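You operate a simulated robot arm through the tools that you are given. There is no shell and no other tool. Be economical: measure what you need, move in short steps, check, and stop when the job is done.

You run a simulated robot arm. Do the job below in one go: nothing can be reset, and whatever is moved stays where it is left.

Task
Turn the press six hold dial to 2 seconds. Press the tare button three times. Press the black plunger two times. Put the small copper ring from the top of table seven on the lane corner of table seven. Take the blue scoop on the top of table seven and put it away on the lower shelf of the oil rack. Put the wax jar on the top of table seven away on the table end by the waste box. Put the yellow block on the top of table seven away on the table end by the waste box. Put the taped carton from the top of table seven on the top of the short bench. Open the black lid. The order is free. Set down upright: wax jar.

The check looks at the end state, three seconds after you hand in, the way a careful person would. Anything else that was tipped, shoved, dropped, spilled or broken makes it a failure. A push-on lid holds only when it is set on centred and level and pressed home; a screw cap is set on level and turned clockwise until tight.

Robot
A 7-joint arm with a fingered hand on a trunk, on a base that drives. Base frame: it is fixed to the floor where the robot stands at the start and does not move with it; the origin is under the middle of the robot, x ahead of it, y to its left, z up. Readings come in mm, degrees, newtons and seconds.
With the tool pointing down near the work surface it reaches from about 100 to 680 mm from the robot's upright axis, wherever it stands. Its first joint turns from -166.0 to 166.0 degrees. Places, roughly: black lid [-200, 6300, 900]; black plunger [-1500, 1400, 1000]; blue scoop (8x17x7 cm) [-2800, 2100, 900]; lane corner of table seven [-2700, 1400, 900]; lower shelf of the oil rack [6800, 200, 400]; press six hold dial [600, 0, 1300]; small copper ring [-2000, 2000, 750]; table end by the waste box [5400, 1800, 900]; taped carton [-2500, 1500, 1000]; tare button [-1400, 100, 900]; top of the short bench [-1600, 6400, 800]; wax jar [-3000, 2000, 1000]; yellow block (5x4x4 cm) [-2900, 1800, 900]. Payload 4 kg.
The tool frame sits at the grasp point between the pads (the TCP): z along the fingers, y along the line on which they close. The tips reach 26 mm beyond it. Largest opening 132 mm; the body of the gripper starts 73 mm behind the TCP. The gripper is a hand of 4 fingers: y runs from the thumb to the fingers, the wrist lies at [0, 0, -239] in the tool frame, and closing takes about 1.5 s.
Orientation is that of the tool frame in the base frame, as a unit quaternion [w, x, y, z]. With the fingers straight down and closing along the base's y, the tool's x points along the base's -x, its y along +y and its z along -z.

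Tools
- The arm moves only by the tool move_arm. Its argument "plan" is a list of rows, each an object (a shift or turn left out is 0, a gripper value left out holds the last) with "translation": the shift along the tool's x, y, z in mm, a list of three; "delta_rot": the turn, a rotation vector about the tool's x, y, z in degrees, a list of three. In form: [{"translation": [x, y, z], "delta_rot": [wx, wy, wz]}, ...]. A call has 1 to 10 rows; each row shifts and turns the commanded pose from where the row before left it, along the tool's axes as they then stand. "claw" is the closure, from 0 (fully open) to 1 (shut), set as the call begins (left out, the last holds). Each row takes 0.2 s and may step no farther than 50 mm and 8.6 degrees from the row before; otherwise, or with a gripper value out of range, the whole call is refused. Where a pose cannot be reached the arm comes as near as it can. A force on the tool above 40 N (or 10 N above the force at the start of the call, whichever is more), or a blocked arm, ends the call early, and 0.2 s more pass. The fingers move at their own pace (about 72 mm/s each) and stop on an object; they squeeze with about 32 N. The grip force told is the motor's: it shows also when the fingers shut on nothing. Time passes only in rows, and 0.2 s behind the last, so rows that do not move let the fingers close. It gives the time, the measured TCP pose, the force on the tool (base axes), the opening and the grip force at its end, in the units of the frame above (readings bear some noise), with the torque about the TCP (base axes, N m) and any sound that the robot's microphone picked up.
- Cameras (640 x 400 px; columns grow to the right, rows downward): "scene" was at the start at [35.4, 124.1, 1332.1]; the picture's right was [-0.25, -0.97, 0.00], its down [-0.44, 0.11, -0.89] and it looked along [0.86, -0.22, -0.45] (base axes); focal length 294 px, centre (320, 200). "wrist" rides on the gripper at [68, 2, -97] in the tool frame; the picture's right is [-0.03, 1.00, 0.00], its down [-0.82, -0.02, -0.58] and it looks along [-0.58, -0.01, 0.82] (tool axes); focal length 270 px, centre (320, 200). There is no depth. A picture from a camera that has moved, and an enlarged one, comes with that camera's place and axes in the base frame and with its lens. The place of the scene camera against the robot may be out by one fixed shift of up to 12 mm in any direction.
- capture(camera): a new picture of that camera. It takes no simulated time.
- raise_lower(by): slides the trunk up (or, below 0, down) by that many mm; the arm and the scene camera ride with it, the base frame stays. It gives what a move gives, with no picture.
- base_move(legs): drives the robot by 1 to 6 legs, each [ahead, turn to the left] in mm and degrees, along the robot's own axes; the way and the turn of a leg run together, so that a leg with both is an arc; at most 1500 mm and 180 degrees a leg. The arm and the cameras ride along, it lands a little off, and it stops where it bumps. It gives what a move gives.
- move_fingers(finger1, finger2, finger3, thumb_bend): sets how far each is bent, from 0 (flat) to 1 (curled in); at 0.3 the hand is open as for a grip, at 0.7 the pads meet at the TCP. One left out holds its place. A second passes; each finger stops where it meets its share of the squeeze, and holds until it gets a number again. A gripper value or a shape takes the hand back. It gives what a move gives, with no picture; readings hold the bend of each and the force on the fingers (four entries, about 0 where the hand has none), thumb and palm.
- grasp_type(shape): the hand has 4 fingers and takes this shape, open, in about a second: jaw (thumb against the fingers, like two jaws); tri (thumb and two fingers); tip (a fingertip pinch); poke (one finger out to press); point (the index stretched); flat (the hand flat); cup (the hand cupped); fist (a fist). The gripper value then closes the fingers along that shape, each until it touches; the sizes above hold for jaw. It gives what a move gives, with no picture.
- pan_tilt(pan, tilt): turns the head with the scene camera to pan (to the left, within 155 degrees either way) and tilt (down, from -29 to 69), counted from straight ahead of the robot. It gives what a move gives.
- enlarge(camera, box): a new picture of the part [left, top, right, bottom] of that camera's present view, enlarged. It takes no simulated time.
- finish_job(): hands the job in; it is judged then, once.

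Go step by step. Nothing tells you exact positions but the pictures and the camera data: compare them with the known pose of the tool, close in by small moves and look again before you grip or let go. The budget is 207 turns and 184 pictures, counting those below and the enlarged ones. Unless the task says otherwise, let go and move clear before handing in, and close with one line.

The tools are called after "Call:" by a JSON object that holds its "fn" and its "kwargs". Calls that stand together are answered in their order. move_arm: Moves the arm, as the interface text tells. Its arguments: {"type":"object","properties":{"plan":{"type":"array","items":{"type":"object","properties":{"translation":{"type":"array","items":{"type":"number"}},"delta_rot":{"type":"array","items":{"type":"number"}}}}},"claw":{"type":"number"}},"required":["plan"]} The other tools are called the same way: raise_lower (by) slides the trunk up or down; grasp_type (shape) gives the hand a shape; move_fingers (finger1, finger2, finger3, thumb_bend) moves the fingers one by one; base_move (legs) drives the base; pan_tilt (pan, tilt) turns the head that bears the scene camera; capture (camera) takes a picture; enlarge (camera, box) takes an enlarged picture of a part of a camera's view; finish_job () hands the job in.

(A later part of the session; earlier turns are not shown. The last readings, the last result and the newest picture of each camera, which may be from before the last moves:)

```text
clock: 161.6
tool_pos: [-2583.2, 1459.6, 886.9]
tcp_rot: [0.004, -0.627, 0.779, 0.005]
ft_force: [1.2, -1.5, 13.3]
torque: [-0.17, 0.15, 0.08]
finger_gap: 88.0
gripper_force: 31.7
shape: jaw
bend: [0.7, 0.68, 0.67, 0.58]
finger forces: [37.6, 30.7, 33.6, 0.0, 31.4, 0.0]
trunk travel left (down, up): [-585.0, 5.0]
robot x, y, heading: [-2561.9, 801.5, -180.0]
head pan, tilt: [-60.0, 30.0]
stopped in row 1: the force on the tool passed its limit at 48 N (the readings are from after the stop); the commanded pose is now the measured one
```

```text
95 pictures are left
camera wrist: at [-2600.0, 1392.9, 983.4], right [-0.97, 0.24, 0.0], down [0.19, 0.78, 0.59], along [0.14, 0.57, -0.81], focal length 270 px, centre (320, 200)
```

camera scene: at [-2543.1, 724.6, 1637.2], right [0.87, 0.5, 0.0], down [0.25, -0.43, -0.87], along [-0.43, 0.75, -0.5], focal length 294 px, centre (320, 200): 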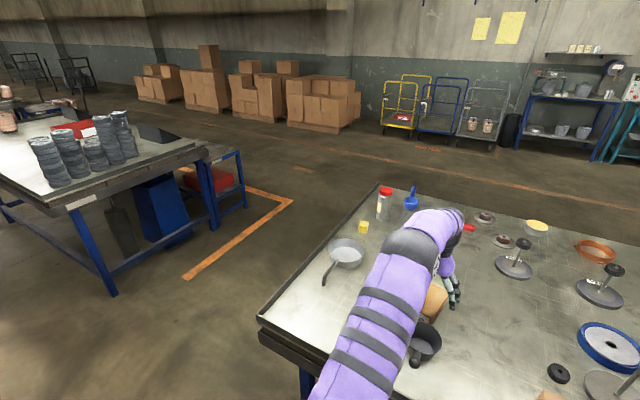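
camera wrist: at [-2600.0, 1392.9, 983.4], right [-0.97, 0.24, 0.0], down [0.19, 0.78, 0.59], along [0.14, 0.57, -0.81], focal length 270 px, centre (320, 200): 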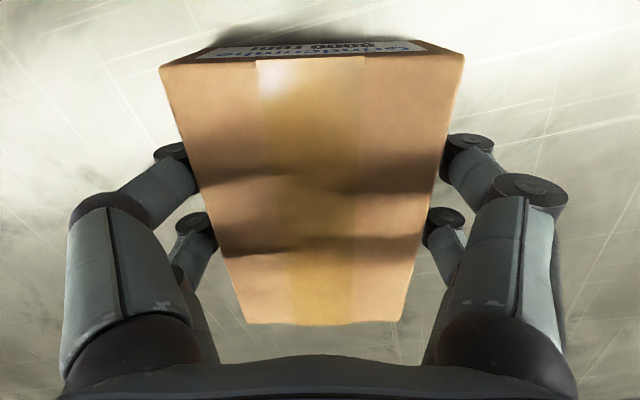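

The carton is gripped (gap 88 mm); the table top is at about z≈857. I lift it and check.

Call:
{"fn": "move_arm", "kwargs": {"plan": [{"translation": [0, 0, -20]}, {"translation": [0, 0, -40]}, {"translation": [0, 0, -50]}, {"translation": [0, 0, -50]}, {"translation": [0, 0, -50]}, {}]}}

Call:
{"fn": "move_arm", "kwargs": {"plan": [{"translation": [30, 0, -40]}, {"translation": [40, 0, -30]}, {"translation": [40, 0, -30]}, {"translation": [40, 0, -30]}, {"translation": [40, 0, -30]}, {}]}}

Call:
{"fn": "capture", "kwargs": {"camera": "wrist"}}

```text
clock: 163.0
tool_pos: [-2583.8, 1457.9, 1095.7]
tcp_rot: [0.003, -0.628, 0.778, 0.005]
ft_force: [-0.3, 0.5, -2.6]
torque: [-0.02, -0.02, 0.02]
finger_gap: 87.5
gripper_force: 31.8
shape: jaw
bend: [0.7, 0.68, 0.68, 0.59]
finger forces: [30.8, 30.4, 29.9, 0.0, 31.4, 0.1]
trunk travel left (down, up): [-585.0, 5.0]
robot x, y, heading: [-2563.0, 803.5, -179.9]
head pan, tilt: [-60.0, 30.0]
```

```text
clock: 164.4
tool_pos: [-2624.3, 1269.7, 1252.9]
tcp_rot: [0.002, -0.627, 0.779, 0.005]
ft_force: [0.1, 0.4, -2.7]
torque: [-0.01, 0.02, -0.02]
finger_gap: 87.7
gripper_force: 32.6
shape: jaw
bend: [0.7, 0.68, 0.68, 0.59]
finger forces: [30.8, 30.5, 29.9, 0.1, 31.3, 0.0]
trunk travel left (down, up): [-585.0, 5.0]
robot x, y, heading: [-2559.2, 804.1, -180.0]
head pan, tilt: [-60.0, 30.0]
```

```text
94 pictures are left
camera wrist: at [-2640.8, 1201.6, 1349.0], right [-0.97, 0.24, 0.0], down [0.19, 0.79, 0.59], along [0.14, 0.57, -0.81], focal length 270 px, centre (320, 200)
```

wrist: 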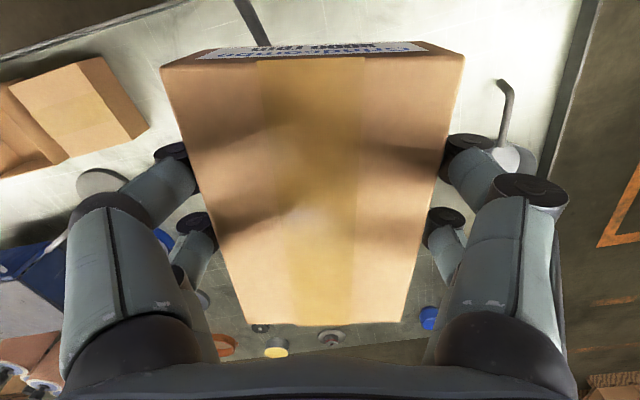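

Carton held securely. I drive back along the lane to the gap and up toward the far wall.

Call:
{"fn": "base_move", "kwargs": {"legs": [[-1030, 0], [-1030, 0], [0, -90], [1050, 0], [1050, 0], [0, 20]]}}

Call:
{"fn": "pan_tilt", "kwargs": {"pan": 0, "tilt": 20}}

Call:
{"fn": "capture", "kwargs": {"camera": "scene"}}

```text
clock: 190.0
tool_pos: [-105.3, 3123.0, 1252.6]
tcp_rot: [0.005, -0.07, 0.998, 0.001]
ft_force: [0.0, 0.3, -2.6]
torque: [0.0, 0.06, 0.02]
finger_gap: 87.6
gripper_force: 32.0
shape: jaw
bend: [0.7, 0.68, 0.68, 0.59]
finger forces: [30.5, 30.2, 29.7, 0.1, 31.0, 0.1]
trunk travel left (down, up): [-585.0, 5.0]
robot x, y, heading: [-518.6, 2903.4, 110.2]
head pan, tilt: [-60.0, 30.0]
```

```text
clock: 191.3
tool_pos: [-106.1, 3121.1, 1253.4]
tcp_rot: [0.005, -0.069, 0.998, 0.002]
ft_force: [0.1, -0.2, -1.9]
torque: [0.02, 0.02, -0.01]
finger_gap: 87.6
gripper_force: 32.1
shape: jaw
bend: [0.7, 0.68, 0.68, 0.59]
finger forces: [30.6, 30.4, 29.8, 0.0, 30.9, 0.0]
trunk travel left (down, up): [-585.0, 5.0]
robot x, y, heading: [-520.0, 2904.3, 110.7]
head pan, tilt: [0.0, 20.0]
```

```text
93 pictures are left
camera scene: at [-667.9, 2876.8, 1653.3], right [0.94, 0.35, 0.0], down [0.12, -0.32, -0.94], along [-0.33, 0.88, -0.34], focal length 294 px, centre (320, 200)
```

scene: 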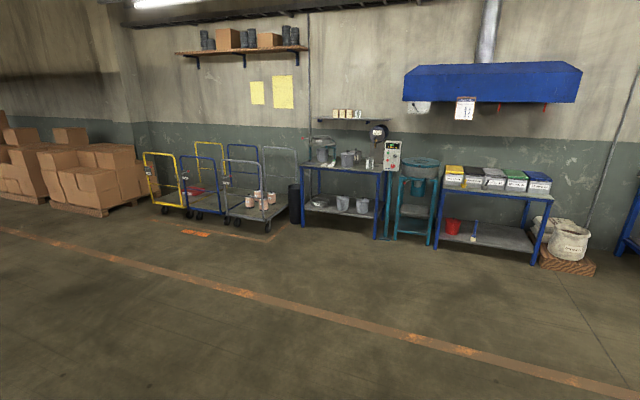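

The short bench is the left one with grey pots, the black-lidded bin is on the right bench. I first swing the arm to the front in open space, then drive to the short bench.

Call:
{"fn": "move_arm", "kwargs": {"plan": [{"translation": [16, 46, 0], "delta_rot": [0, 0, -6]}, {"translation": [16, 46, 0], "delta_rot": [0, 0, -6]}, {"translation": [16, 46, 0], "delta_rot": [0, 0, -6]}, {"translation": [16, 46, 0], "delta_rot": [0, 0, -6]}, {"translation": [16, 46, 0], "delta_rot": [0, 0, -6]}, {"translation": [16, 46, 0], "delta_rot": [0, 0, -6]}, {"translation": [16, 46, 0], "delta_rot": [0, 0, -6]}, {"translation": [16, 46, 0], "delta_rot": [0, 0, -6]}, {"translation": [16, 46, 0], "delta_rot": [0, 0, -6]}, {"translation": [16, 46, 0], "delta_rot": [0, 0, -6]}]}}

Call:
{"fn": "base_move", "kwargs": {"legs": [[0, 2], [1406, 0], [1406, 0], [0, -22.6]]}}

Call:
{"fn": "pan_tilt", "kwargs": {"pan": 0, "tilt": 35}}

Call:
{"fn": "capture", "kwargs": {"camera": "scene"}}

```text
clock: 193.5
tool_pos: [-482.3, 3394.5, 1250.9]
tcp_rot: [0.006, -0.559, 0.829, 0.0]
ft_force: [0.3, 0.4, -2.1]
torque: [-0.01, 0.05, -0.04]
finger_gap: 87.2
gripper_force: 31.9
shape: jaw
bend: [0.7, 0.68, 0.68, 0.59]
finger forces: [30.4, 30.4, 30.1, 0.0, 30.7, 0.1]
trunk travel left (down, up): [-585.0, 5.0]
robot x, y, heading: [-523.0, 2903.5, 110.5]
head pan, tilt: [0.0, 20.0]
```

```text
clock: 208.7
tool_pos: [-1378.5, 5920.3, 1249.4]
tcp_rot: [0.006, -0.401, 0.916, -0.002]
ft_force: [-0.8, -0.4, -2.2]
torque: [-0.03, 0.05, -0.02]
finger_gap: 87.2
gripper_force: 31.6
shape: jaw
bend: [0.7, 0.68, 0.68, 0.59]
finger forces: [30.5, 30.3, 30.0, 0.0, 30.6, 0.0]
trunk travel left (down, up): [-585.0, 5.0]
robot x, y, heading: [-1589.5, 5477.6, 90.0]
head pan, tilt: [0.0, 20.0]
```

```text
clock: 209.5
tool_pos: [-1379.2, 5920.4, 1248.9]
tcp_rot: [0.005, -0.401, 0.916, -0.002]
ft_force: [-0.3, 0.1, -2.2]
torque: [-0.04, 0.02, 0.01]
finger_gap: 87.1
gripper_force: 32.0
shape: jaw
bend: [0.7, 0.68, 0.68, 0.59]
finger forces: [30.4, 30.3, 30.0, 0.0, 30.6, 0.0]
trunk travel left (down, up): [-585.0, 5.0]
robot x, y, heading: [-1590.4, 5474.7, 89.7]
head pan, tilt: [0.0, 35.0]
```

```text
92 pictures are left
camera scene: at [-1733.9, 5498.7, 1629.5], right [1.0, -0.01, 0.0], down [0.0, -0.57, -0.82], along [0.0, 0.82, -0.57], focal length 294 px, centre (320, 200)
```

scene: 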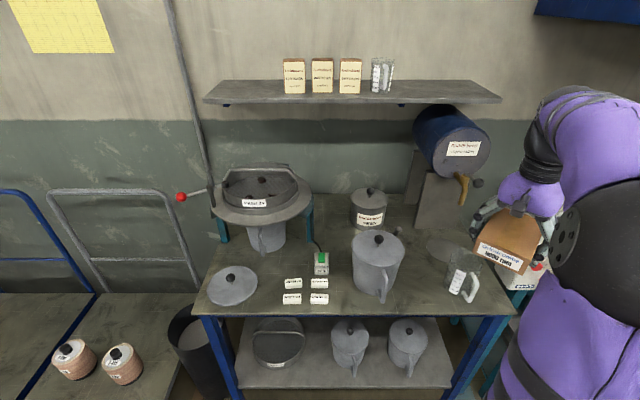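

The bench top has items; I enlarge to find a free place for the carton.

Call:
{"fn": "enlarge", "kwargs": {"camera": "scene", "box": [190, 170, 530, 330]}}

```text
1.88 times, centred on (360, 250) of scene
camera zoom: at [-1733.9, 5498.7, 1629.5], right [1.0, -0.01, 0.0], down [0.0, -0.57, -0.82], along [0.0, 0.82, -0.57], focal length 554 px, centre (245, 106)
```

zoom: 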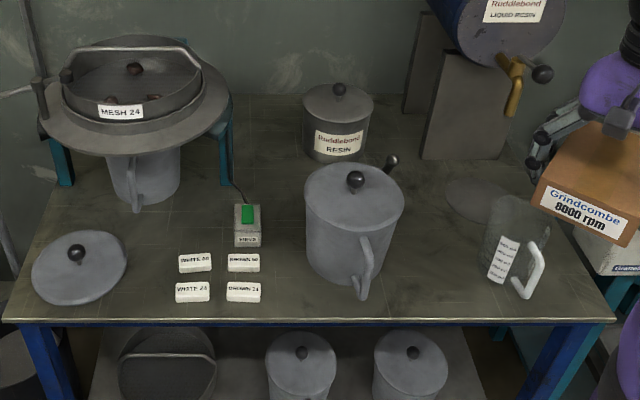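

There's a free gap between the jug and the glass measure near the front edge, about (-1390, 6125). I'll turn the carton so its long side runs along x with the fingers front/back, and drive 200 mm closer.

Call:
{"fn": "move_arm", "kwargs": {"plan": [{"delta_rot": [0, 0, 7.9]}, {"delta_rot": [0, 0, 7.9]}, {"delta_rot": [0, 0, 7.9]}, {"delta_rot": [0, 0, 7.9]}, {"delta_rot": [0, 0, 7.9]}, {"delta_rot": [0, 0, 7.8]}, {}]}}

Call:
{"fn": "base_move", "kwargs": {"legs": [[180, 0]]}}

Call:
{"fn": "capture", "kwargs": {"camera": "scene"}}

```text
clock: 211.1
tool_pos: [-1378.3, 5920.8, 1248.7]
tcp_rot: [0.006, 0.001, 1.0, 0.0]
ft_force: [0.1, 0.9, -2.0]
torque: [-0.01, 0.03, 0.0]
finger_gap: 87.0
gripper_force: 32.2
shape: jaw
bend: [0.7, 0.68, 0.68, 0.59]
finger forces: [30.4, 30.3, 29.9, 0.0, 30.5, 0.0]
trunk travel left (down, up): [-585.0, 5.0]
robot x, y, heading: [-1589.5, 5474.4, 89.6]
head pan, tilt: [0.0, 35.0]
```

```text
clock: 212.6
tool_pos: [-1378.1, 6102.5, 1248.6]
tcp_rot: [0.006, -0.002, 1.0, -0.001]
ft_force: [-0.4, 0.4, -2.4]
torque: [0.0, 0.06, -0.02]
finger_gap: 87.5
gripper_force: 32.4
shape: jaw
bend: [0.7, 0.68, 0.68, 0.59]
finger forces: [30.4, 30.3, 30.0, 0.0, 30.6, 0.1]
trunk travel left (down, up): [-585.0, 5.0]
robot x, y, heading: [-1585.1, 5654.6, 89.7]
head pan, tilt: [0.0, 35.0]
```

```text
90 pictures are left
camera scene: at [-1733.1, 5680.0, 1629.3], right [1.0, 0.0, 0.0], down [0.0, -0.57, -0.82], along [0.0, 0.82, -0.57], focal length 294 px, centre (320, 200)
```

scene: 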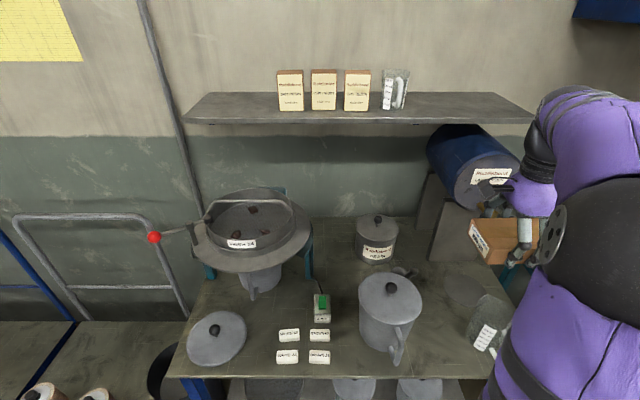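

Call:
{"fn": "move_arm", "kwargs": {"plan": [{"translation": [12, 20, 35]}, {"translation": [0, 0, 48]}, {"translation": [0, 0, 48]}, {"translation": [0, 0, 48]}, {"translation": [0, 0, 48]}, {"translation": [0, 0, 48]}, {"translation": [0, 0, 30]}, {}]}}

Call:
{"fn": "capture", "kwargs": {"camera": "scene"}}

Call:
{"fn": "capture", "kwargs": {"camera": "wrist"}}

```text
clock: 214.4
tool_pos: [-1388.0, 6120.0, 944.3]
tcp_rot: [0.005, -0.001, 1.0, -0.001]
ft_force: [0.5, 0.6, -2.9]
torque: [0.0, 0.02, 0.02]
finger_gap: 79.8
gripper_force: 32.4
shape: jaw
bend: [0.7, 0.74, 0.73, 0.61]
finger forces: [30.8, 35.2, 32.3, 0.0, 30.3, 0.1]
trunk travel left (down, up): [-585.0, 5.0]
robot x, y, heading: [-1587.0, 5655.6, 89.9]
head pan, tilt: [0.0, 35.0]
```

```text
89 pictures are left
camera scene: at [-1733.0, 5679.1, 1629.3], right [1.0, 0.0, 0.0], down [0.0, -0.57, -0.82], along [0.0, 0.82, -0.57], focal length 294 px, centre (320, 200)
```

scene: 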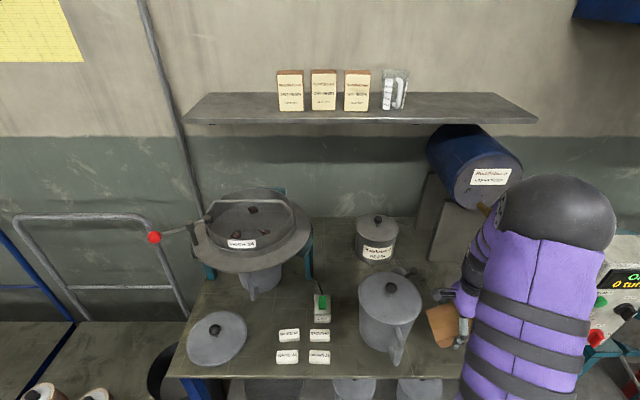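

```text
88 pictures are left
camera wrist: at [-1457.8, 6121.6, 1039.4], right [0.02, 1.0, 0.0], down [0.81, -0.02, 0.59], along [0.59, -0.01, -0.81], focal length 270 px, centre (320, 200)
```

wrist: 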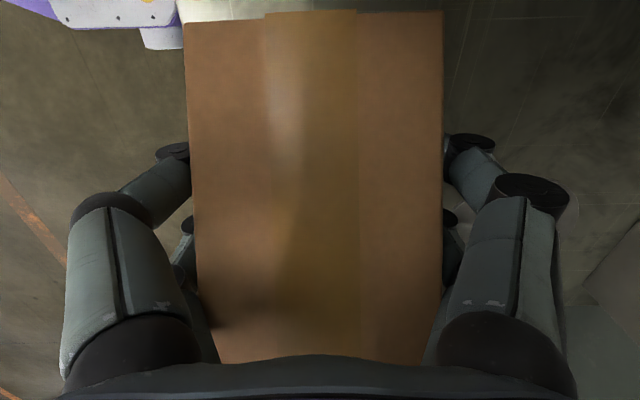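

The carton has pitched in the grip; it may have touched the glass measure. I lift straight up and check.

Call:
{"fn": "move_arm", "kwargs": {"plan": [{"translation": [5, 0, -40]}, {"translation": [0, 0, -48]}, {"translation": [0, 0, -48]}, {"translation": [0, 0, -48]}, {"translation": [0, 0, -48]}, {"translation": [0, 0, -48]}, {}]}}

Call:
{"fn": "enlarge", "kwargs": {"camera": "scene", "box": [320, 200, 640, 400]}}

Call:
{"fn": "capture", "kwargs": {"camera": "wrist"}}

```text
clock: 216.0
tool_pos: [-1395.9, 6120.9, 1224.4]
tcp_rot: [0.005, -0.002, 1.0, 0.0]
ft_force: [-0.1, -0.2, -2.5]
torque: [-0.03, -0.02, 0.0]
finger_gap: 79.6
gripper_force: 31.9
shape: jaw
bend: [0.7, 0.74, 0.73, 0.61]
finger forces: [30.6, 34.8, 30.9, 0.0, 30.3, 0.0]
trunk travel left (down, up): [-585.0, 5.0]
robot x, y, heading: [-1590.4, 5657.0, 90.0]
head pan, tilt: [0.0, 35.0]
```

```text
2.00 times, centred on (480, 300) of scene
camera zoom: at [-1733.2, 5679.0, 1629.4], right [1.0, 0.0, 0.0], down [0.0, -0.57, -0.82], along [0.0, 0.82, -0.57], focal length 588 px, centre (0, 0)
```

zoom: 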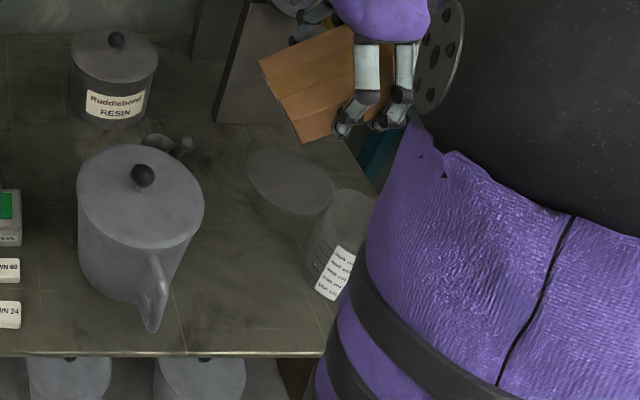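

```text
86 pictures are left
camera wrist: at [-1466.0, 6123.1, 1320.8], right [0.02, 1.0, 0.0], down [0.81, -0.02, 0.59], along [0.59, -0.01, -0.81], focal length 270 px, centre (320, 200)
```

wrist: 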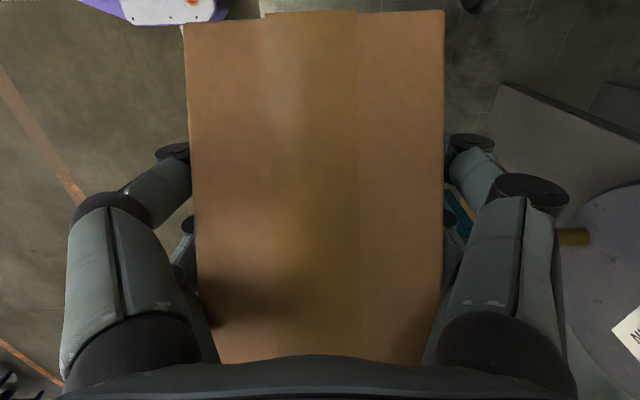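

The glass measure hasn't moved; the carton just pivoted ~25° in the pads. The gap between jug (x≈-1478) and glass rim (≈-1316) is tight, so I centre at x≈-1398 just above rim height and look.

Call:
{"fn": "move_arm", "kwargs": {"plan": [{"translation": [2, -5, 45]}, {"translation": [0, 0, 45]}, {"translation": [0, 0, 45]}, {"translation": [0, 0, 20]}, {}]}}

Call:
{"fn": "enlarge", "kwargs": {"camera": "scene", "box": [340, 220, 540, 380]}}

```text
clock: 217.2
tool_pos: [-1395.5, 6116.4, 1068.6]
tcp_rot: [0.006, -0.001, 1.0, 0.001]
ft_force: [-0.4, -0.9, -2.6]
torque: [0.0, 0.0, 0.0]
finger_gap: 79.8
gripper_force: 32.1
shape: jaw
bend: [0.7, 0.74, 0.73, 0.61]
finger forces: [30.5, 35.0, 30.4, 0.0, 30.1, 0.1]
trunk travel left (down, up): [-585.0, 5.0]
robot x, y, heading: [-1585.4, 5655.3, 89.9]
head pan, tilt: [0.0, 35.0]
```

```text
2.50 times, centred on (440, 300) of scene
camera zoom: at [-1733.2, 5679.0, 1629.4], right [1.0, 0.0, 0.0], down [0.0, -0.57, -0.82], along [0.0, 0.82, -0.57], focal length 735 px, centre (20, -50)
```

zoom: 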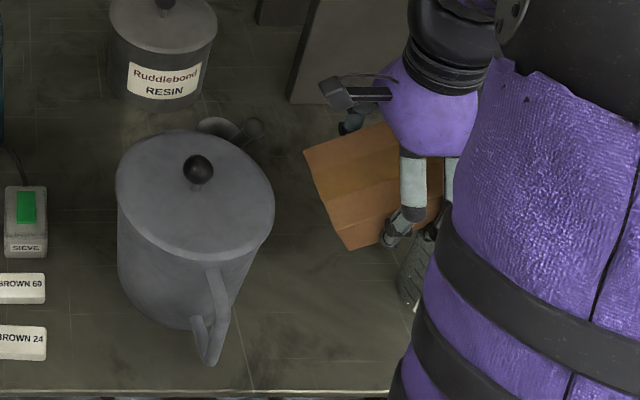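

I shift 14 mm further toward the jug and lower in stages.

Call:
{"fn": "move_arm", "kwargs": {"plan": [{"translation": [14, 0, 0]}, {"translation": [0, 0, 25]}, {"translation": [0, 0, 25]}, {"translation": [0, 0, 20]}, {}]}}

Call:
{"fn": "enlarge", "kwargs": {"camera": "scene", "box": [340, 220, 540, 380]}}

```text
clock: 218.4
tool_pos: [-1408.9, 6116.9, 998.5]
tcp_rot: [0.006, -0.002, 1.0, 0.0]
ft_force: [-0.5, 0.5, -2.6]
torque: [-0.02, 0.01, 0.01]
finger_gap: 79.8
gripper_force: 32.1
shape: jaw
bend: [0.7, 0.74, 0.73, 0.61]
finger forces: [30.4, 35.0, 30.6, 0.0, 30.3, 0.0]
trunk travel left (down, up): [-585.0, 5.0]
robot x, y, heading: [-1589.6, 5655.0, 89.7]
head pan, tilt: [0.0, 35.0]
```

```text
2.50 times, centred on (440, 300) of scene
camera zoom: at [-1733.1, 5679.1, 1629.4], right [1.0, 0.0, 0.0], down [0.0, -0.57, -0.82], along [0.0, 0.82, -0.57], focal length 735 px, centre (20, -50)
```

zoom: 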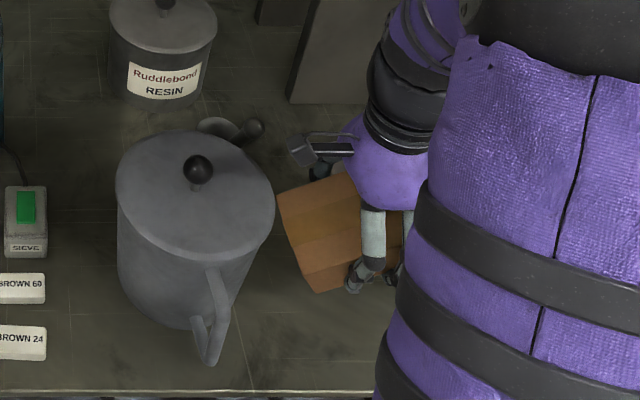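

The carton's rear corner is close to the jug, and it's slightly yawed. I correct yaw by 6° and shift 3 mm, then lower further.

Call:
{"fn": "move_arm", "kwargs": {"plan": [{"translation": [-3, -2, 0], "delta_rot": [0, 0, 6]}, {"translation": [0, 0, 25]}, {"translation": [0, 0, 25]}, {"translation": [0, 0, 10]}, {}]}}

Call:
{"fn": "enlarge", "kwargs": {"camera": "scene", "box": [340, 220, 540, 380]}}

```text
clock: 219.6
tool_pos: [-1404.3, 6113.4, 938.9]
tcp_rot: [0.007, 0.051, 0.999, 0.001]
ft_force: [-1.0, -0.4, -1.9]
torque: [-0.01, 0.03, 0.0]
finger_gap: 79.7
gripper_force: 32.0
shape: jaw
bend: [0.7, 0.74, 0.73, 0.61]
finger forces: [30.4, 35.1, 30.4, 0.0, 30.2, 0.1]
trunk travel left (down, up): [-585.0, 5.0]
robot x, y, heading: [-1587.2, 5658.5, 89.5]
head pan, tilt: [0.0, 35.0]
```

```text
2.50 times, centred on (440, 300) of scene
camera zoom: at [-1733.2, 5679.0, 1629.4], right [1.0, 0.0, 0.0], down [0.0, -0.57, -0.82], along [0.0, 0.82, -0.57], focal length 735 px, centre (20, -50)
```

zoom: 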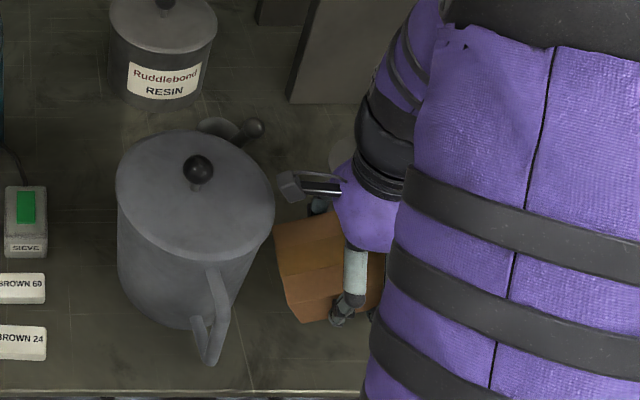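

Call:
{"fn": "move_arm", "kwargs": {"plan": [{"translation": [0, 0, 20]}, {"translation": [0, 0, 20]}, {"translation": [0, 0, 15]}, {}]}}

Call:
{"fn": "move_arm", "kwargs": {"plan": [{"translation": [0, 0, 8]}, {"translation": [0, 0, 8]}, {}]}}

Call:
{"fn": "enlarge", "kwargs": {"camera": "scene", "box": [340, 220, 540, 380]}}

```text
clock: 220.6
tool_pos: [-1400.7, 6114.3, 886.3]
tcp_rot: [0.007, 0.054, 0.999, 0.004]
ft_force: [4.7, -8.5, 17.0]
torque: [0.88, 2.18, 0.61]
finger_gap: 79.3
gripper_force: 32.2
shape: jaw
bend: [0.7, 0.74, 0.73, 0.61]
finger forces: [30.5, 34.9, 29.8, 0.1, 30.7, 0.0]
trunk travel left (down, up): [-585.0, 5.0]
robot x, y, heading: [-1585.7, 5654.4, 89.9]
head pan, tilt: [0.0, 35.0]
stopped in row 4: the force on the tool passed its limit at 41 N (the readings are from after the stop); the commanded pose is now the measured one
```

```text
clock: 220.9
tool_pos: [-1400.0, 6114.4, 886.4]
tcp_rot: [0.009, 0.054, 0.999, 0.005]
ft_force: [2.1, -10.2, 19.9]
torque: [0.69, 2.19, 0.72]
finger_gap: 78.8
gripper_force: 32.0
shape: jaw
bend: [0.71, 0.74, 0.73, 0.61]
finger forces: [30.2, 34.1, 29.2, 0.0, 30.7, 0.0]
trunk travel left (down, up): [-585.0, 5.0]
robot x, y, heading: [-1592.0, 5652.8, 89.8]
head pan, tilt: [0.0, 35.0]
stopped in row 1: the force on the tool passed its limit at 47 N (the readings are from after the stop); the commanded pose is now the measured one
```

```text
2.50 times, centred on (440, 300) of scene
camera zoom: at [-1733.3, 5675.3, 1629.4], right [1.0, 0.0, 0.0], down [0.0, -0.57, -0.82], along [0.0, 0.82, -0.57], focal length 735 px, centre (20, -50)
```

zoom: 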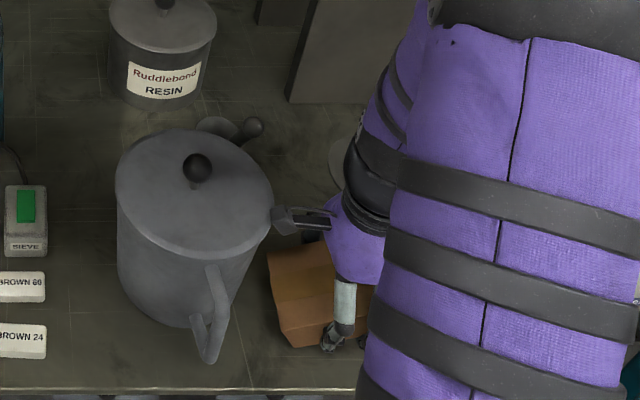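

The carton's lower end has met the bench (top ≈ 835). I tilt the hand 10° to level it, then lower gently.

Call:
{"fn": "move_arm", "kwargs": {"plan": [{"translation": [0, 0, -3]}, {"delta_rot": [0, 5, 0]}, {"delta_rot": [0, 5, 0]}, {}]}}

Call:
{"fn": "move_arm", "kwargs": {"plan": [{"translation": [0, 0, 4]}, {"translation": [0, 0, 4]}, {"translation": [0, 0, 3]}, {}]}}

Call:
{"fn": "enlarge", "kwargs": {"camera": "scene", "box": [340, 220, 540, 380]}}

Call:
{"fn": "capture", "kwargs": {"camera": "wrist"}}

```text
clock: 221.9
tool_pos: [-1400.6, 6116.6, 887.0]
tcp_rot: [-0.079, 0.053, 0.995, 0.01]
ft_force: [0.9, 0.0, -2.6]
torque: [-0.01, 0.01, -0.01]
finger_gap: 79.3
gripper_force: 31.7
shape: jaw
bend: [0.71, 0.74, 0.73, 0.61]
finger forces: [30.9, 35.4, 31.7, 0.0, 30.0, 0.1]
trunk travel left (down, up): [-585.0, 5.0]
robot x, y, heading: [-1589.1, 5656.1, 90.0]
head pan, tilt: [0.0, 35.0]
```

```text
clock: 222.9
tool_pos: [-1402.0, 6116.0, 876.3]
tcp_rot: [-0.079, 0.053, 0.995, 0.01]
ft_force: [2.2, -0.1, 9.3]
torque: [-0.45, 0.59, 0.06]
finger_gap: 79.1
gripper_force: 32.2
shape: jaw
bend: [0.71, 0.74, 0.73, 0.61]
finger forces: [30.4, 34.7, 28.2, 0.0, 30.8, 0.1]
trunk travel left (down, up): [-585.0, 5.0]
robot x, y, heading: [-1586.4, 5655.3, 89.8]
head pan, tilt: [0.0, 35.0]
```

```text
2.50 times, centred on (440, 300) of scene
camera zoom: at [-1733.1, 5677.9, 1629.6], right [1.0, 0.0, 0.0], down [0.0, -0.57, -0.82], along [0.0, 0.82, -0.57], focal length 735 px, centre (20, -50)
```

zoom: 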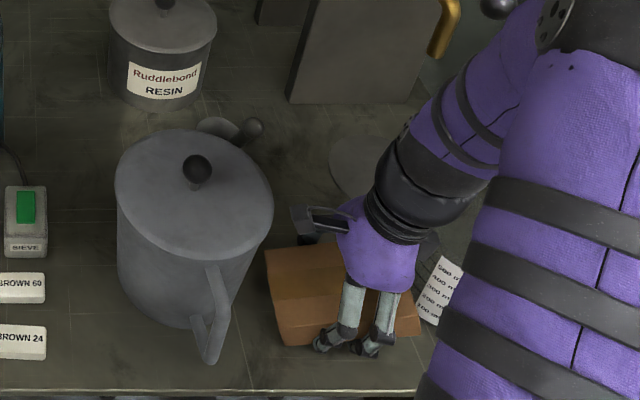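

```text
80 pictures are left
camera wrist: at [-1454.4, 6123.2, 983.5], right [0.13, 0.99, 0.01], down [0.89, -0.12, 0.44], along [0.44, -0.05, -0.9], focal length 270 px, centre (320, 200)
```

wrist: 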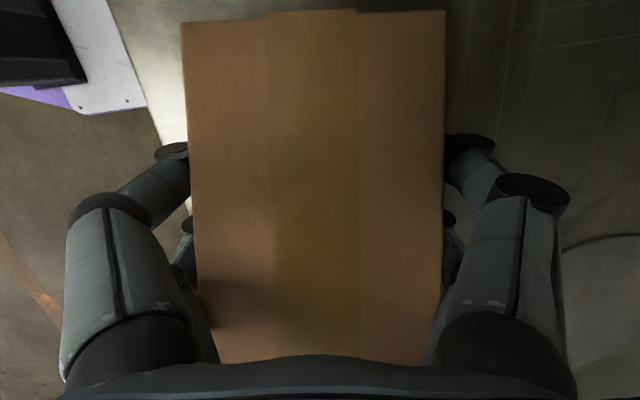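

The carton is almost flat on the bench with the glass and jug untouched. I open gently and withdraw straight up.

Call:
{"fn": "move_arm", "kwargs": {"plan": [{}, {}, {}], "claw": 0.3}}

Call:
{"fn": "move_arm", "kwargs": {"plan": [{}, {}, {}], "claw": 0.12}}

Call:
{"fn": "enlarge", "kwargs": {"camera": "scene", "box": [340, 220, 540, 380]}}

```text
clock: 223.7
tool_pos: [-1403.0, 6116.8, 877.2]
tcp_rot: [-0.08, 0.053, 0.995, 0.009]
ft_force: [0.5, 0.2, -0.4]
torque: [0.0, -0.01, -0.01]
finger_gap: 92.5
gripper_force: 0.2
shape: jaw
bend: [0.68, 0.68, 0.68, 0.58]
finger forces: [0.0, 0.0, 0.0, 0.1, 0.0, 0.0]
trunk travel left (down, up): [-585.0, 5.0]
robot x, y, heading: [-1589.1, 5656.1, 89.5]
head pan, tilt: [0.0, 35.0]
```

```text
clock: 224.5
tool_pos: [-1402.9, 6117.6, 877.0]
tcp_rot: [-0.079, 0.052, 0.995, 0.009]
ft_force: [0.6, 0.0, 0.0]
torque: [0.0, 0.0, -0.01]
finger_gap: 116.0
gripper_force: 0.0
shape: jaw
bend: [0.51, 0.51, 0.51, 0.35]
finger forces: [0.0, 0.1, 0.0, 0.0, 0.0, 0.0]
trunk travel left (down, up): [-585.0, 5.0]
robot x, y, heading: [-1586.3, 5656.2, 89.8]
head pan, tilt: [0.0, 35.0]
```

```text
2.50 times, centred on (440, 300) of scene
camera zoom: at [-1733.2, 5678.5, 1629.4], right [1.0, 0.0, 0.0], down [0.0, -0.57, -0.82], along [0.0, 0.82, -0.57], focal length 735 px, centre (20, -50)
```

zoom: 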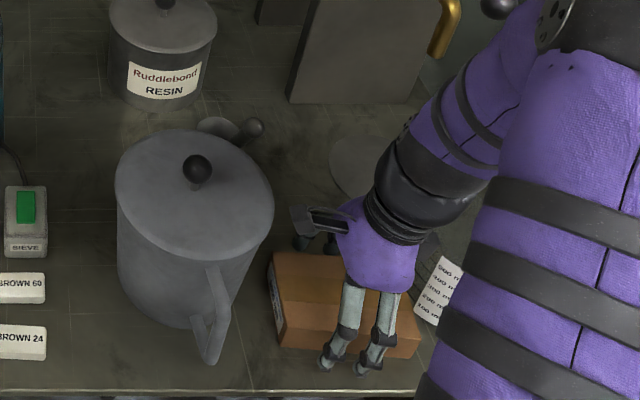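

The carton lies flat. I withdraw vertically and view the bench.

Call:
{"fn": "move_arm", "kwargs": {"plan": [{"translation": [5, 0, -25]}, {"translation": [8, 0, -45]}, {"translation": [8, 0, -45]}, {"translation": [8, 0, -45]}, {"translation": [8, 0, -45]}, {"translation": [8, 0, -45]}, {"translation": [8, 0, -45], "delta_rot": [0, -5, 0]}, {"translation": [0, 0, -40], "delta_rot": [0, -5, 0]}, {}], "claw": 0.0}}

Call:
{"fn": "capture", "kwargs": {"camera": "wrist"}}

Call:
{"fn": "enlarge", "kwargs": {"camera": "scene", "box": [320, 200, 640, 400]}}

```text
clock: 226.5
tool_pos: [-1404.3, 6114.2, 1216.9]
tcp_rot: [0.009, 0.054, 0.998, 0.005]
ft_force: [0.0, -0.3, 1.5]
torque: [0.01, -0.01, -0.01]
finger_gap: 131.9
gripper_force: 0.0
shape: jaw
bend: [0.3, 0.3, 0.3, 0.3]
finger forces: [0.0, 0.0, 0.0, 0.0, 0.0, 0.0]
trunk travel left (down, up): [-585.0, 5.0]
robot x, y, heading: [-1585.6, 5658.9, 89.8]
head pan, tilt: [0.0, 35.0]
```

```text
78 pictures are left
camera wrist: at [-1475.0, 6122.6, 1312.2], right [0.13, 0.99, 0.01], down [0.8, -0.11, 0.59], along [0.59, -0.07, -0.81], focal length 270 px, centre (320, 200)
```

wrist: 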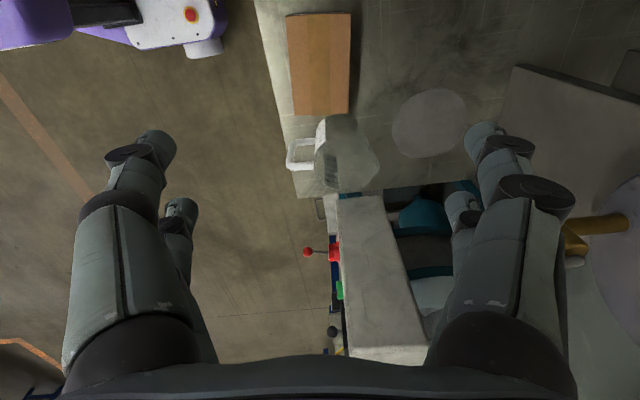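

```text
2.00 times, centred on (480, 300) of scene
camera zoom: at [-1733.2, 5678.5, 1629.4], right [1.0, 0.0, 0.0], down [0.0, -0.57, -0.82], along [0.0, 0.82, -0.57], focal length 588 px, centre (0, 0)
```

zoom: 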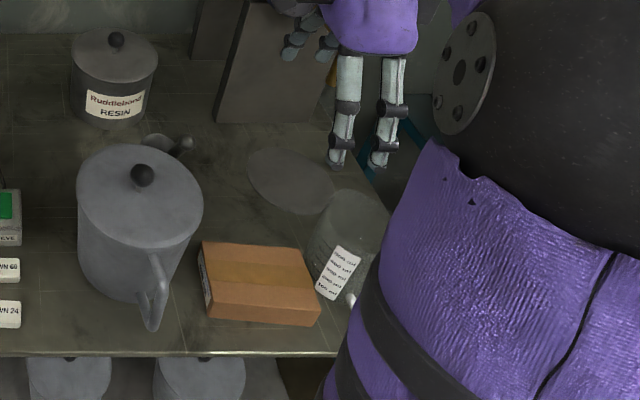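

Carton placed and neighbours undisturbed. Next I drive to the bins bench for the black lid.

Call:
{"fn": "base_move", "kwargs": {"legs": [[-250, 0], [0, -90], [1337, 0], [0, 90]]}}

Call:
{"fn": "capture", "kwargs": {"camera": "scene"}}

```text
clock: 243.1
tool_pos: [-62.2, 5866.5, 1215.8]
tcp_rot: [0.009, 0.056, 0.998, 0.005]
ft_force: [-0.2, -0.2, 0.1]
torque: [0.03, -0.02, 0.02]
finger_gap: 131.6
gripper_force: 0.1
shape: jaw
bend: [0.3, 0.3, 0.3, 0.3]
finger forces: [0.0, 0.1, 0.0, 0.0, 0.0, 0.0]
trunk travel left (down, up): [-585.0, 5.0]
robot x, y, heading: [-246.0, 5407.0, 89.7]
head pan, tilt: [0.0, 35.0]
```

```text
76 pictures are left
camera scene: at [-392.5, 5431.5, 1629.4], right [1.0, -0.01, 0.0], down [0.0, -0.57, -0.82], along [0.01, 0.82, -0.57], focal length 294 px, centre (320, 200)
```

scene: 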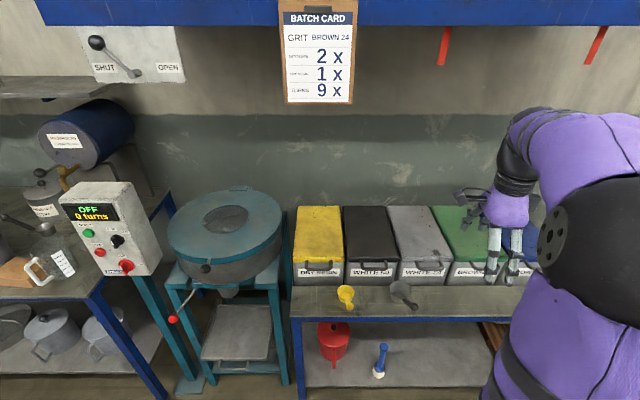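

Call:
{"fn": "enlarge", "kwargs": {"camera": "scene", "box": [285, 190, 475, 310]}}

```text
3.33 times, centred on (380, 250) of scene
camera zoom: at [-392.5, 5431.5, 1629.4], right [1.0, -0.01, 0.0], down [0.0, -0.57, -0.82], along [0.01, 0.82, -0.57], focal length 980 px, centre (120, 33)
```

zoom: 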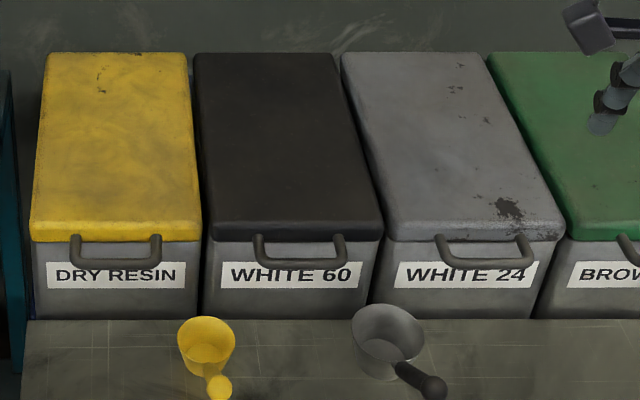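

The black lid has a loop handle at its front edge, hinged at the back. I'll point the hand forward with a vertical pinch to grip the handle bar, then swing the lid up and back. First I reorient the hand here.

Call:
{"fn": "move_arm", "kwargs": {"plan": [{"delta_rot": [0, 0, -6.4]}, {"delta_rot": [-8.2, 0, 0], "translation": [0, 0, 0]}, {"delta_rot": [-8.2, 0, 0]}, {"delta_rot": [-8.2, 0, 0]}, {"delta_rot": [-8.2, 0, 0]}, {"delta_rot": [-8.2, 0, 0]}, {"delta_rot": [-8.2, 0, 0]}, {"delta_rot": [-8.2, 0, 0]}, {"delta_rot": [-8.2, 0, 0]}, {"delta_rot": [-8.2, 0, 0]}]}}

Call:
{"fn": "move_arm", "kwargs": {"plan": [{"delta_rot": [-8.2, 0, 0]}, {"delta_rot": [-8.0, 0, 0]}, {}], "claw": 0.5}}

Call:
{"fn": "base_move", "kwargs": {"legs": [[150, 0]]}}

Call:
{"fn": "capture", "kwargs": {"camera": "wrist"}}

Call:
{"fn": "capture", "kwargs": {"camera": "scene"}}

```text
clock: 245.3
tool_pos: [-61.4, 5866.0, 1216.2]
tcp_rot: [0.007, -0.005, 0.797, 0.604]
ft_force: [-0.3, 0.0, 0.1]
torque: [-0.03, 0.0, 0.02]
finger_gap: 131.9
gripper_force: 0.1
shape: jaw
bend: [0.3, 0.3, 0.3, 0.3]
finger forces: [0.0, 0.1, 0.0, 0.0, 0.0, 0.0]
trunk travel left (down, up): [-585.0, 5.0]
robot x, y, heading: [-244.5, 5405.9, 89.7]
head pan, tilt: [0.0, 35.0]
```

```text
clock: 246.1
tool_pos: [-46.0, 5878.5, 1222.3]
tcp_rot: [0.006, -0.006, 0.704, 0.71]
ft_force: [-0.8, -0.2, -1.5]
torque: [0.0, -0.04, 0.0]
finger_gap: 66.7
gripper_force: 0.1
shape: jaw
bend: [0.73, 0.73, 0.73, 0.7]
finger forces: [0.0, 0.1, 0.0, 0.0, 0.0, 0.1]
out of reach, approached as far as the arm can: row 1, 2
trunk travel left (down, up): [-585.0, 5.0]
robot x, y, heading: [-245.4, 5409.8, 90.0]
head pan, tilt: [0.0, 35.0]
```

```text
clock: 247.5
tool_pos: [-45.2, 6030.0, 1222.8]
tcp_rot: [0.005, -0.007, 0.705, 0.709]
ft_force: [0.8, -0.2, -0.4]
torque: [0.02, -0.04, 0.02]
finger_gap: 66.4
gripper_force: 0.0
shape: jaw
bend: [0.73, 0.73, 0.73, 0.7]
finger forces: [0.0, 0.1, 0.0, 0.1, 0.0, 0.0]
trunk travel left (down, up): [-585.0, 5.0]
robot x, y, heading: [-247.8, 5560.1, 89.9]
head pan, tilt: [0.0, 35.0]
```

```text
74 pictures are left
camera wrist: at [-114.9, 5933.2, 1222.9], right [0.01, -0.01, 1.0], down [0.82, -0.58, -0.01], along [0.58, 0.82, 0.0], focal length 270 px, centre (320, 200)
```

wrist: 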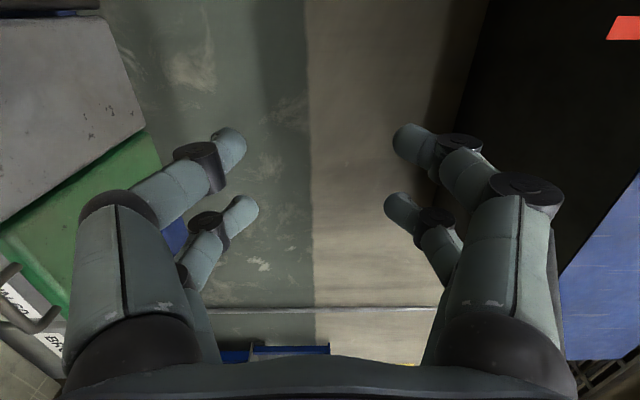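

```text
73 pictures are left
camera scene: at [-391.4, 5583.1, 1629.4], right [1.0, -0.01, 0.0], down [0.0, -0.57, -0.82], along [0.01, 0.82, -0.57], focal length 294 px, centre (320, 200)
```

scene: 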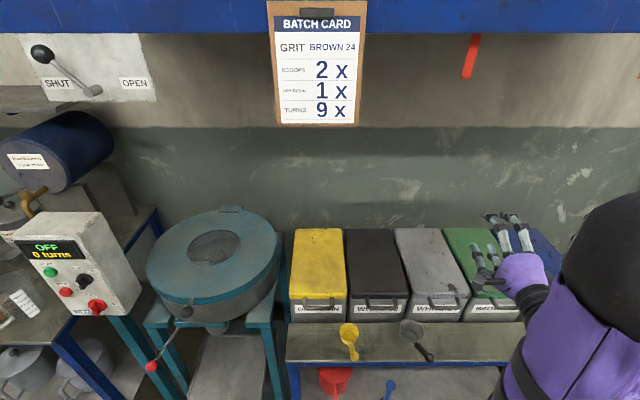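

I zoom the second view to triangulate the lid and handle accurately.

Call:
{"fn": "enlarge", "kwargs": {"camera": "scene", "box": [325, 215, 485, 335]}}

```text
3.33 times, centred on (405, 275) of scene
camera zoom: at [-391.4, 5583.1, 1629.4], right [1.0, -0.01, 0.0], down [0.0, -0.57, -0.82], along [0.01, 0.82, -0.57], focal length 980 px, centre (37, -50)
```

zoom: 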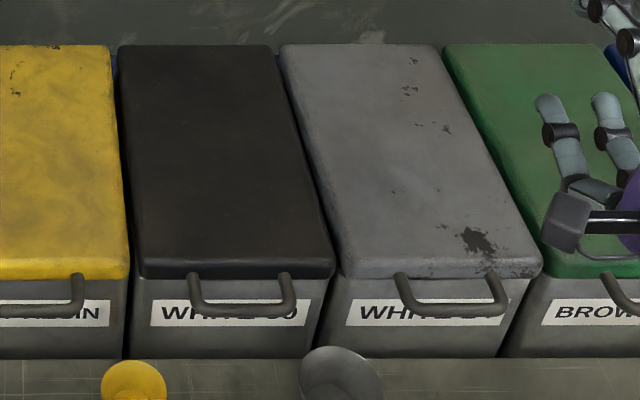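

Handle bar found at about (-198, 6120, 860), lid 6161–6480 deep at z≈870. I lower the trunk and bring the hand level in front of the handle.

Call:
{"fn": "raise_lower", "kwargs": {"by": -220}}

Call:
{"fn": "move_arm", "kwargs": {"plan": [{"translation": [35, 0, -15]}, {"translation": [40, 0, -15]}, {"translation": [40, 0, 0]}, {"translation": [38, -10, 0]}, {"translation": [0, -45, 0]}, {"translation": [0, -45, 0]}, {"translation": [0, -40, 0]}, {}]}}

Call:
{"fn": "capture", "kwargs": {"camera": "wrist"}}

Call:
{"fn": "capture", "kwargs": {"camera": "scene"}}

```text
clock: 249.8
tool_pos: [-45.3, 6029.0, 1003.9]
tcp_rot: [0.005, -0.006, 0.704, 0.71]
ft_force: [0.6, 0.2, 0.6]
torque: [-0.01, 0.0, 0.02]
finger_gap: 66.5
gripper_force: 0.1
shape: jaw
bend: [0.73, 0.73, 0.73, 0.7]
finger forces: [0.1, 0.0, 0.0, 0.0, 0.0, 0.0]
trunk travel left (down, up): [-365.0, 225.0]
robot x, y, heading: [-247.6, 5559.5, 89.6]
head pan, tilt: [0.0, 35.0]
```

```text
clock: 251.6
tool_pos: [-116.7, 6099.5, 910.9]
tcp_rot: [0.006, -0.007, 0.704, 0.71]
ft_force: [0.4, -0.4, -0.9]
torque: [0.0, -0.01, 0.01]
finger_gap: 66.4
gripper_force: 0.0
shape: jaw
bend: [0.73, 0.73, 0.73, 0.7]
finger forces: [0.0, 0.0, 0.1, 0.0, 0.0, 0.1]
out of reach, approached as far as the arm can: row 1, 2, 3, 4, 5, 6
trunk travel left (down, up): [-365.0, 225.0]
robot x, y, heading: [-244.2, 5558.3, 89.6]
head pan, tilt: [0.0, 35.0]
```

```text
71 pictures are left
camera wrist: at [-186.0, 6004.5, 910.4], right [0.01, -0.01, 1.0], down [0.82, -0.58, -0.01], along [0.58, 0.82, 0.0], focal length 270 px, centre (320, 200)
```

wrist: 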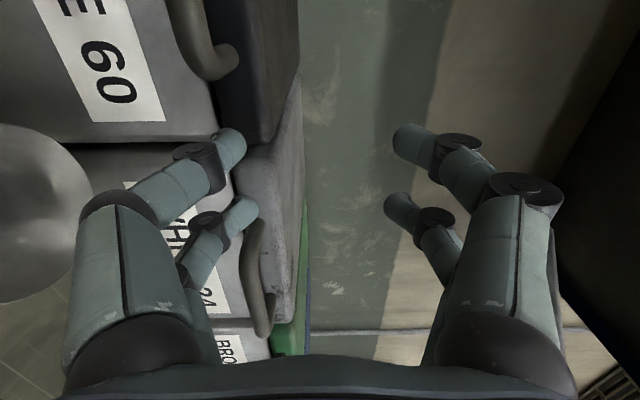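

```text
70 pictures are left
camera scene: at [-391.5, 5582.6, 1409.4], right [1.0, -0.01, 0.0], down [0.0, -0.57, -0.82], along [0.01, 0.82, -0.57], focal length 294 px, centre (320, 200)
```

scene: 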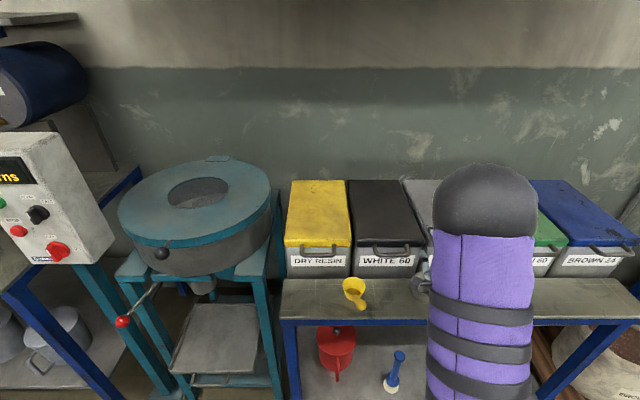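

The arm folds too tightly here. I back the base 200 mm so the arm can reach out more comfortably.

Call:
{"fn": "base_move", "kwargs": {"legs": [[-200, 0]]}}

Call:
{"fn": "move_arm", "kwargs": {"plan": [{"translation": [40, 0, 0]}, {"translation": [40, -10, 10]}, {"translation": [0, -30, 30]}, {"translation": [0, -10, 45]}, {"translation": [0, 0, 45]}, {}]}}

Call:
{"fn": "capture", "kwargs": {"camera": "wrist"}}

```text
clock: 253.2
tool_pos: [-118.9, 5900.4, 911.3]
tcp_rot: [0.006, -0.007, 0.704, 0.71]
ft_force: [0.5, 0.3, 0.4]
torque: [0.04, 0.01, 0.03]
finger_gap: 66.3
gripper_force: 0.0
shape: jaw
bend: [0.73, 0.73, 0.73, 0.7]
finger forces: [0.0, 0.0, 0.0, 0.1, 0.1, 0.0]
trunk travel left (down, up): [-365.0, 225.0]
robot x, y, heading: [-246.4, 5355.4, 89.5]
head pan, tilt: [0.0, 35.0]
```

```text
clock: 254.6
tool_pos: [-143.9, 6037.2, 871.3]
tcp_rot: [0.0, -0.01, 0.706, 0.709]
ft_force: [0.7, -0.9, -0.3]
torque: [0.03, -0.03, -0.01]
finger_gap: 66.4
gripper_force: 0.1
shape: jaw
bend: [0.73, 0.73, 0.73, 0.7]
finger forces: [0.0, 0.0, 0.1, 0.0, 0.0, 0.1]
out of reach, approached as far as the arm can: row 1, 2, 3, 4, 5
trunk travel left (down, up): [-365.0, 225.0]
robot x, y, heading: [-246.2, 5356.6, 89.7]
head pan, tilt: [0.0, 35.0]
```

```text
69 pictures are left
camera wrist: at [-211.1, 5939.5, 872.2], right [0.01, -0.01, 1.0], down [0.82, -0.57, -0.01], along [0.57, 0.82, 0.0], focal length 270 px, centre (320, 200)
```

wrist: 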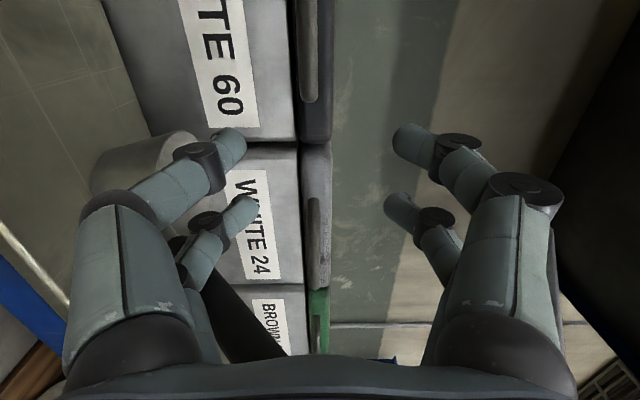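

The bar is at z≈865, matching. I turn the base 5° left to bring the hand onto the handle's centre line.

Call:
{"fn": "base_move", "kwargs": {"legs": [[0, 5]]}}

Call:
{"fn": "capture", "kwargs": {"camera": "wrist"}}

Call:
{"fn": "capture", "kwargs": {"camera": "scene"}}

```text
clock: 255.5
tool_pos: [-202.7, 6042.8, 872.4]
tcp_rot: [-0.029, -0.04, 0.704, 0.709]
ft_force: [0.1, 0.1, 0.0]
torque: [-0.03, 0.01, 0.03]
finger_gap: 66.7
gripper_force: 0.0
shape: jaw
bend: [0.73, 0.73, 0.73, 0.7]
finger forces: [0.0, 0.0, 0.0, 0.1, 0.0, 0.0]
trunk travel left (down, up): [-365.0, 225.0]
robot x, y, heading: [-250.2, 5361.0, 94.9]
head pan, tilt: [0.0, 35.0]
```

```text
68 pictures are left
camera wrist: at [-261.5, 5939.9, 872.3], right [0.01, -0.01, 1.0], down [0.87, -0.49, -0.01], along [0.49, 0.87, 0.0], focal length 270 px, centre (320, 200)
```

wrist: 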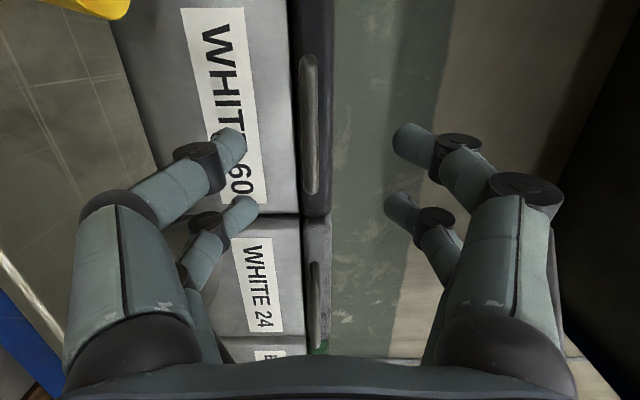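

```text
67 pictures are left
camera scene: at [-394.9, 5367.2, 1409.4], right [1.0, 0.08, 0.0], down [0.05, -0.57, -0.82], along [-0.07, 0.82, -0.57], focal length 294 px, centre (320, 200)
```

scene: 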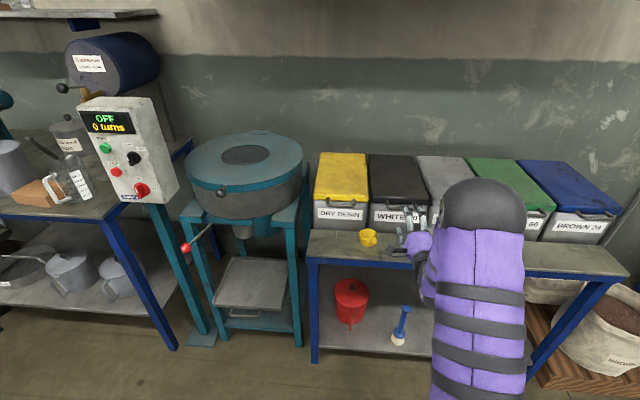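

Now I'm in line with the bar. I drive the base ahead 66 mm to bring the pads around it.

Call:
{"fn": "move_arm", "kwargs": {"plan": [{"translation": [0, -6, 0]}, {}]}}

Call:
{"fn": "base_move", "kwargs": {"legs": [[66, 0]]}}

Call:
{"fn": "capture", "kwargs": {"camera": "wrist"}}

```text
clock: 256.1
tool_pos: [-201.7, 6043.2, 866.3]
tcp_rot: [-0.03, -0.04, 0.704, 0.708]
ft_force: [-0.4, 0.0, 0.5]
torque: [-0.03, 0.01, 0.04]
finger_gap: 66.3
gripper_force: 0.1
shape: jaw
bend: [0.73, 0.73, 0.73, 0.7]
finger forces: [0.0, 0.0, 0.0, 0.0, 0.1, 0.0]
trunk travel left (down, up): [-365.0, 225.0]
robot x, y, heading: [-246.8, 5357.5, 94.6]
head pan, tilt: [0.0, 35.0]
```

```text
clock: 257.1
tool_pos: [-208.6, 6108.6, 866.7]
tcp_rot: [-0.029, -0.04, 0.704, 0.709]
ft_force: [0.1, -0.3, 0.6]
torque: [0.0, -0.01, -0.01]
finger_gap: 66.4
gripper_force: 0.1
shape: jaw
bend: [0.73, 0.73, 0.73, 0.7]
finger forces: [0.1, 0.0, 0.0, 0.1, 0.1, 0.0]
trunk travel left (down, up): [-365.0, 225.0]
robot x, y, heading: [-250.1, 5423.7, 94.6]
head pan, tilt: [0.0, 35.0]
```

```text
66 pictures are left
camera wrist: at [-266.5, 6005.7, 866.5], right [0.01, 0.0, 1.0], down [0.87, -0.49, -0.01], along [0.49, 0.87, 0.0], focal length 270 px, centre (320, 200)
```

wrist: 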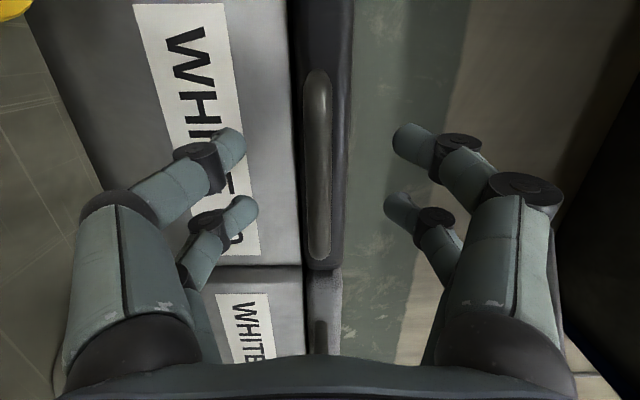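

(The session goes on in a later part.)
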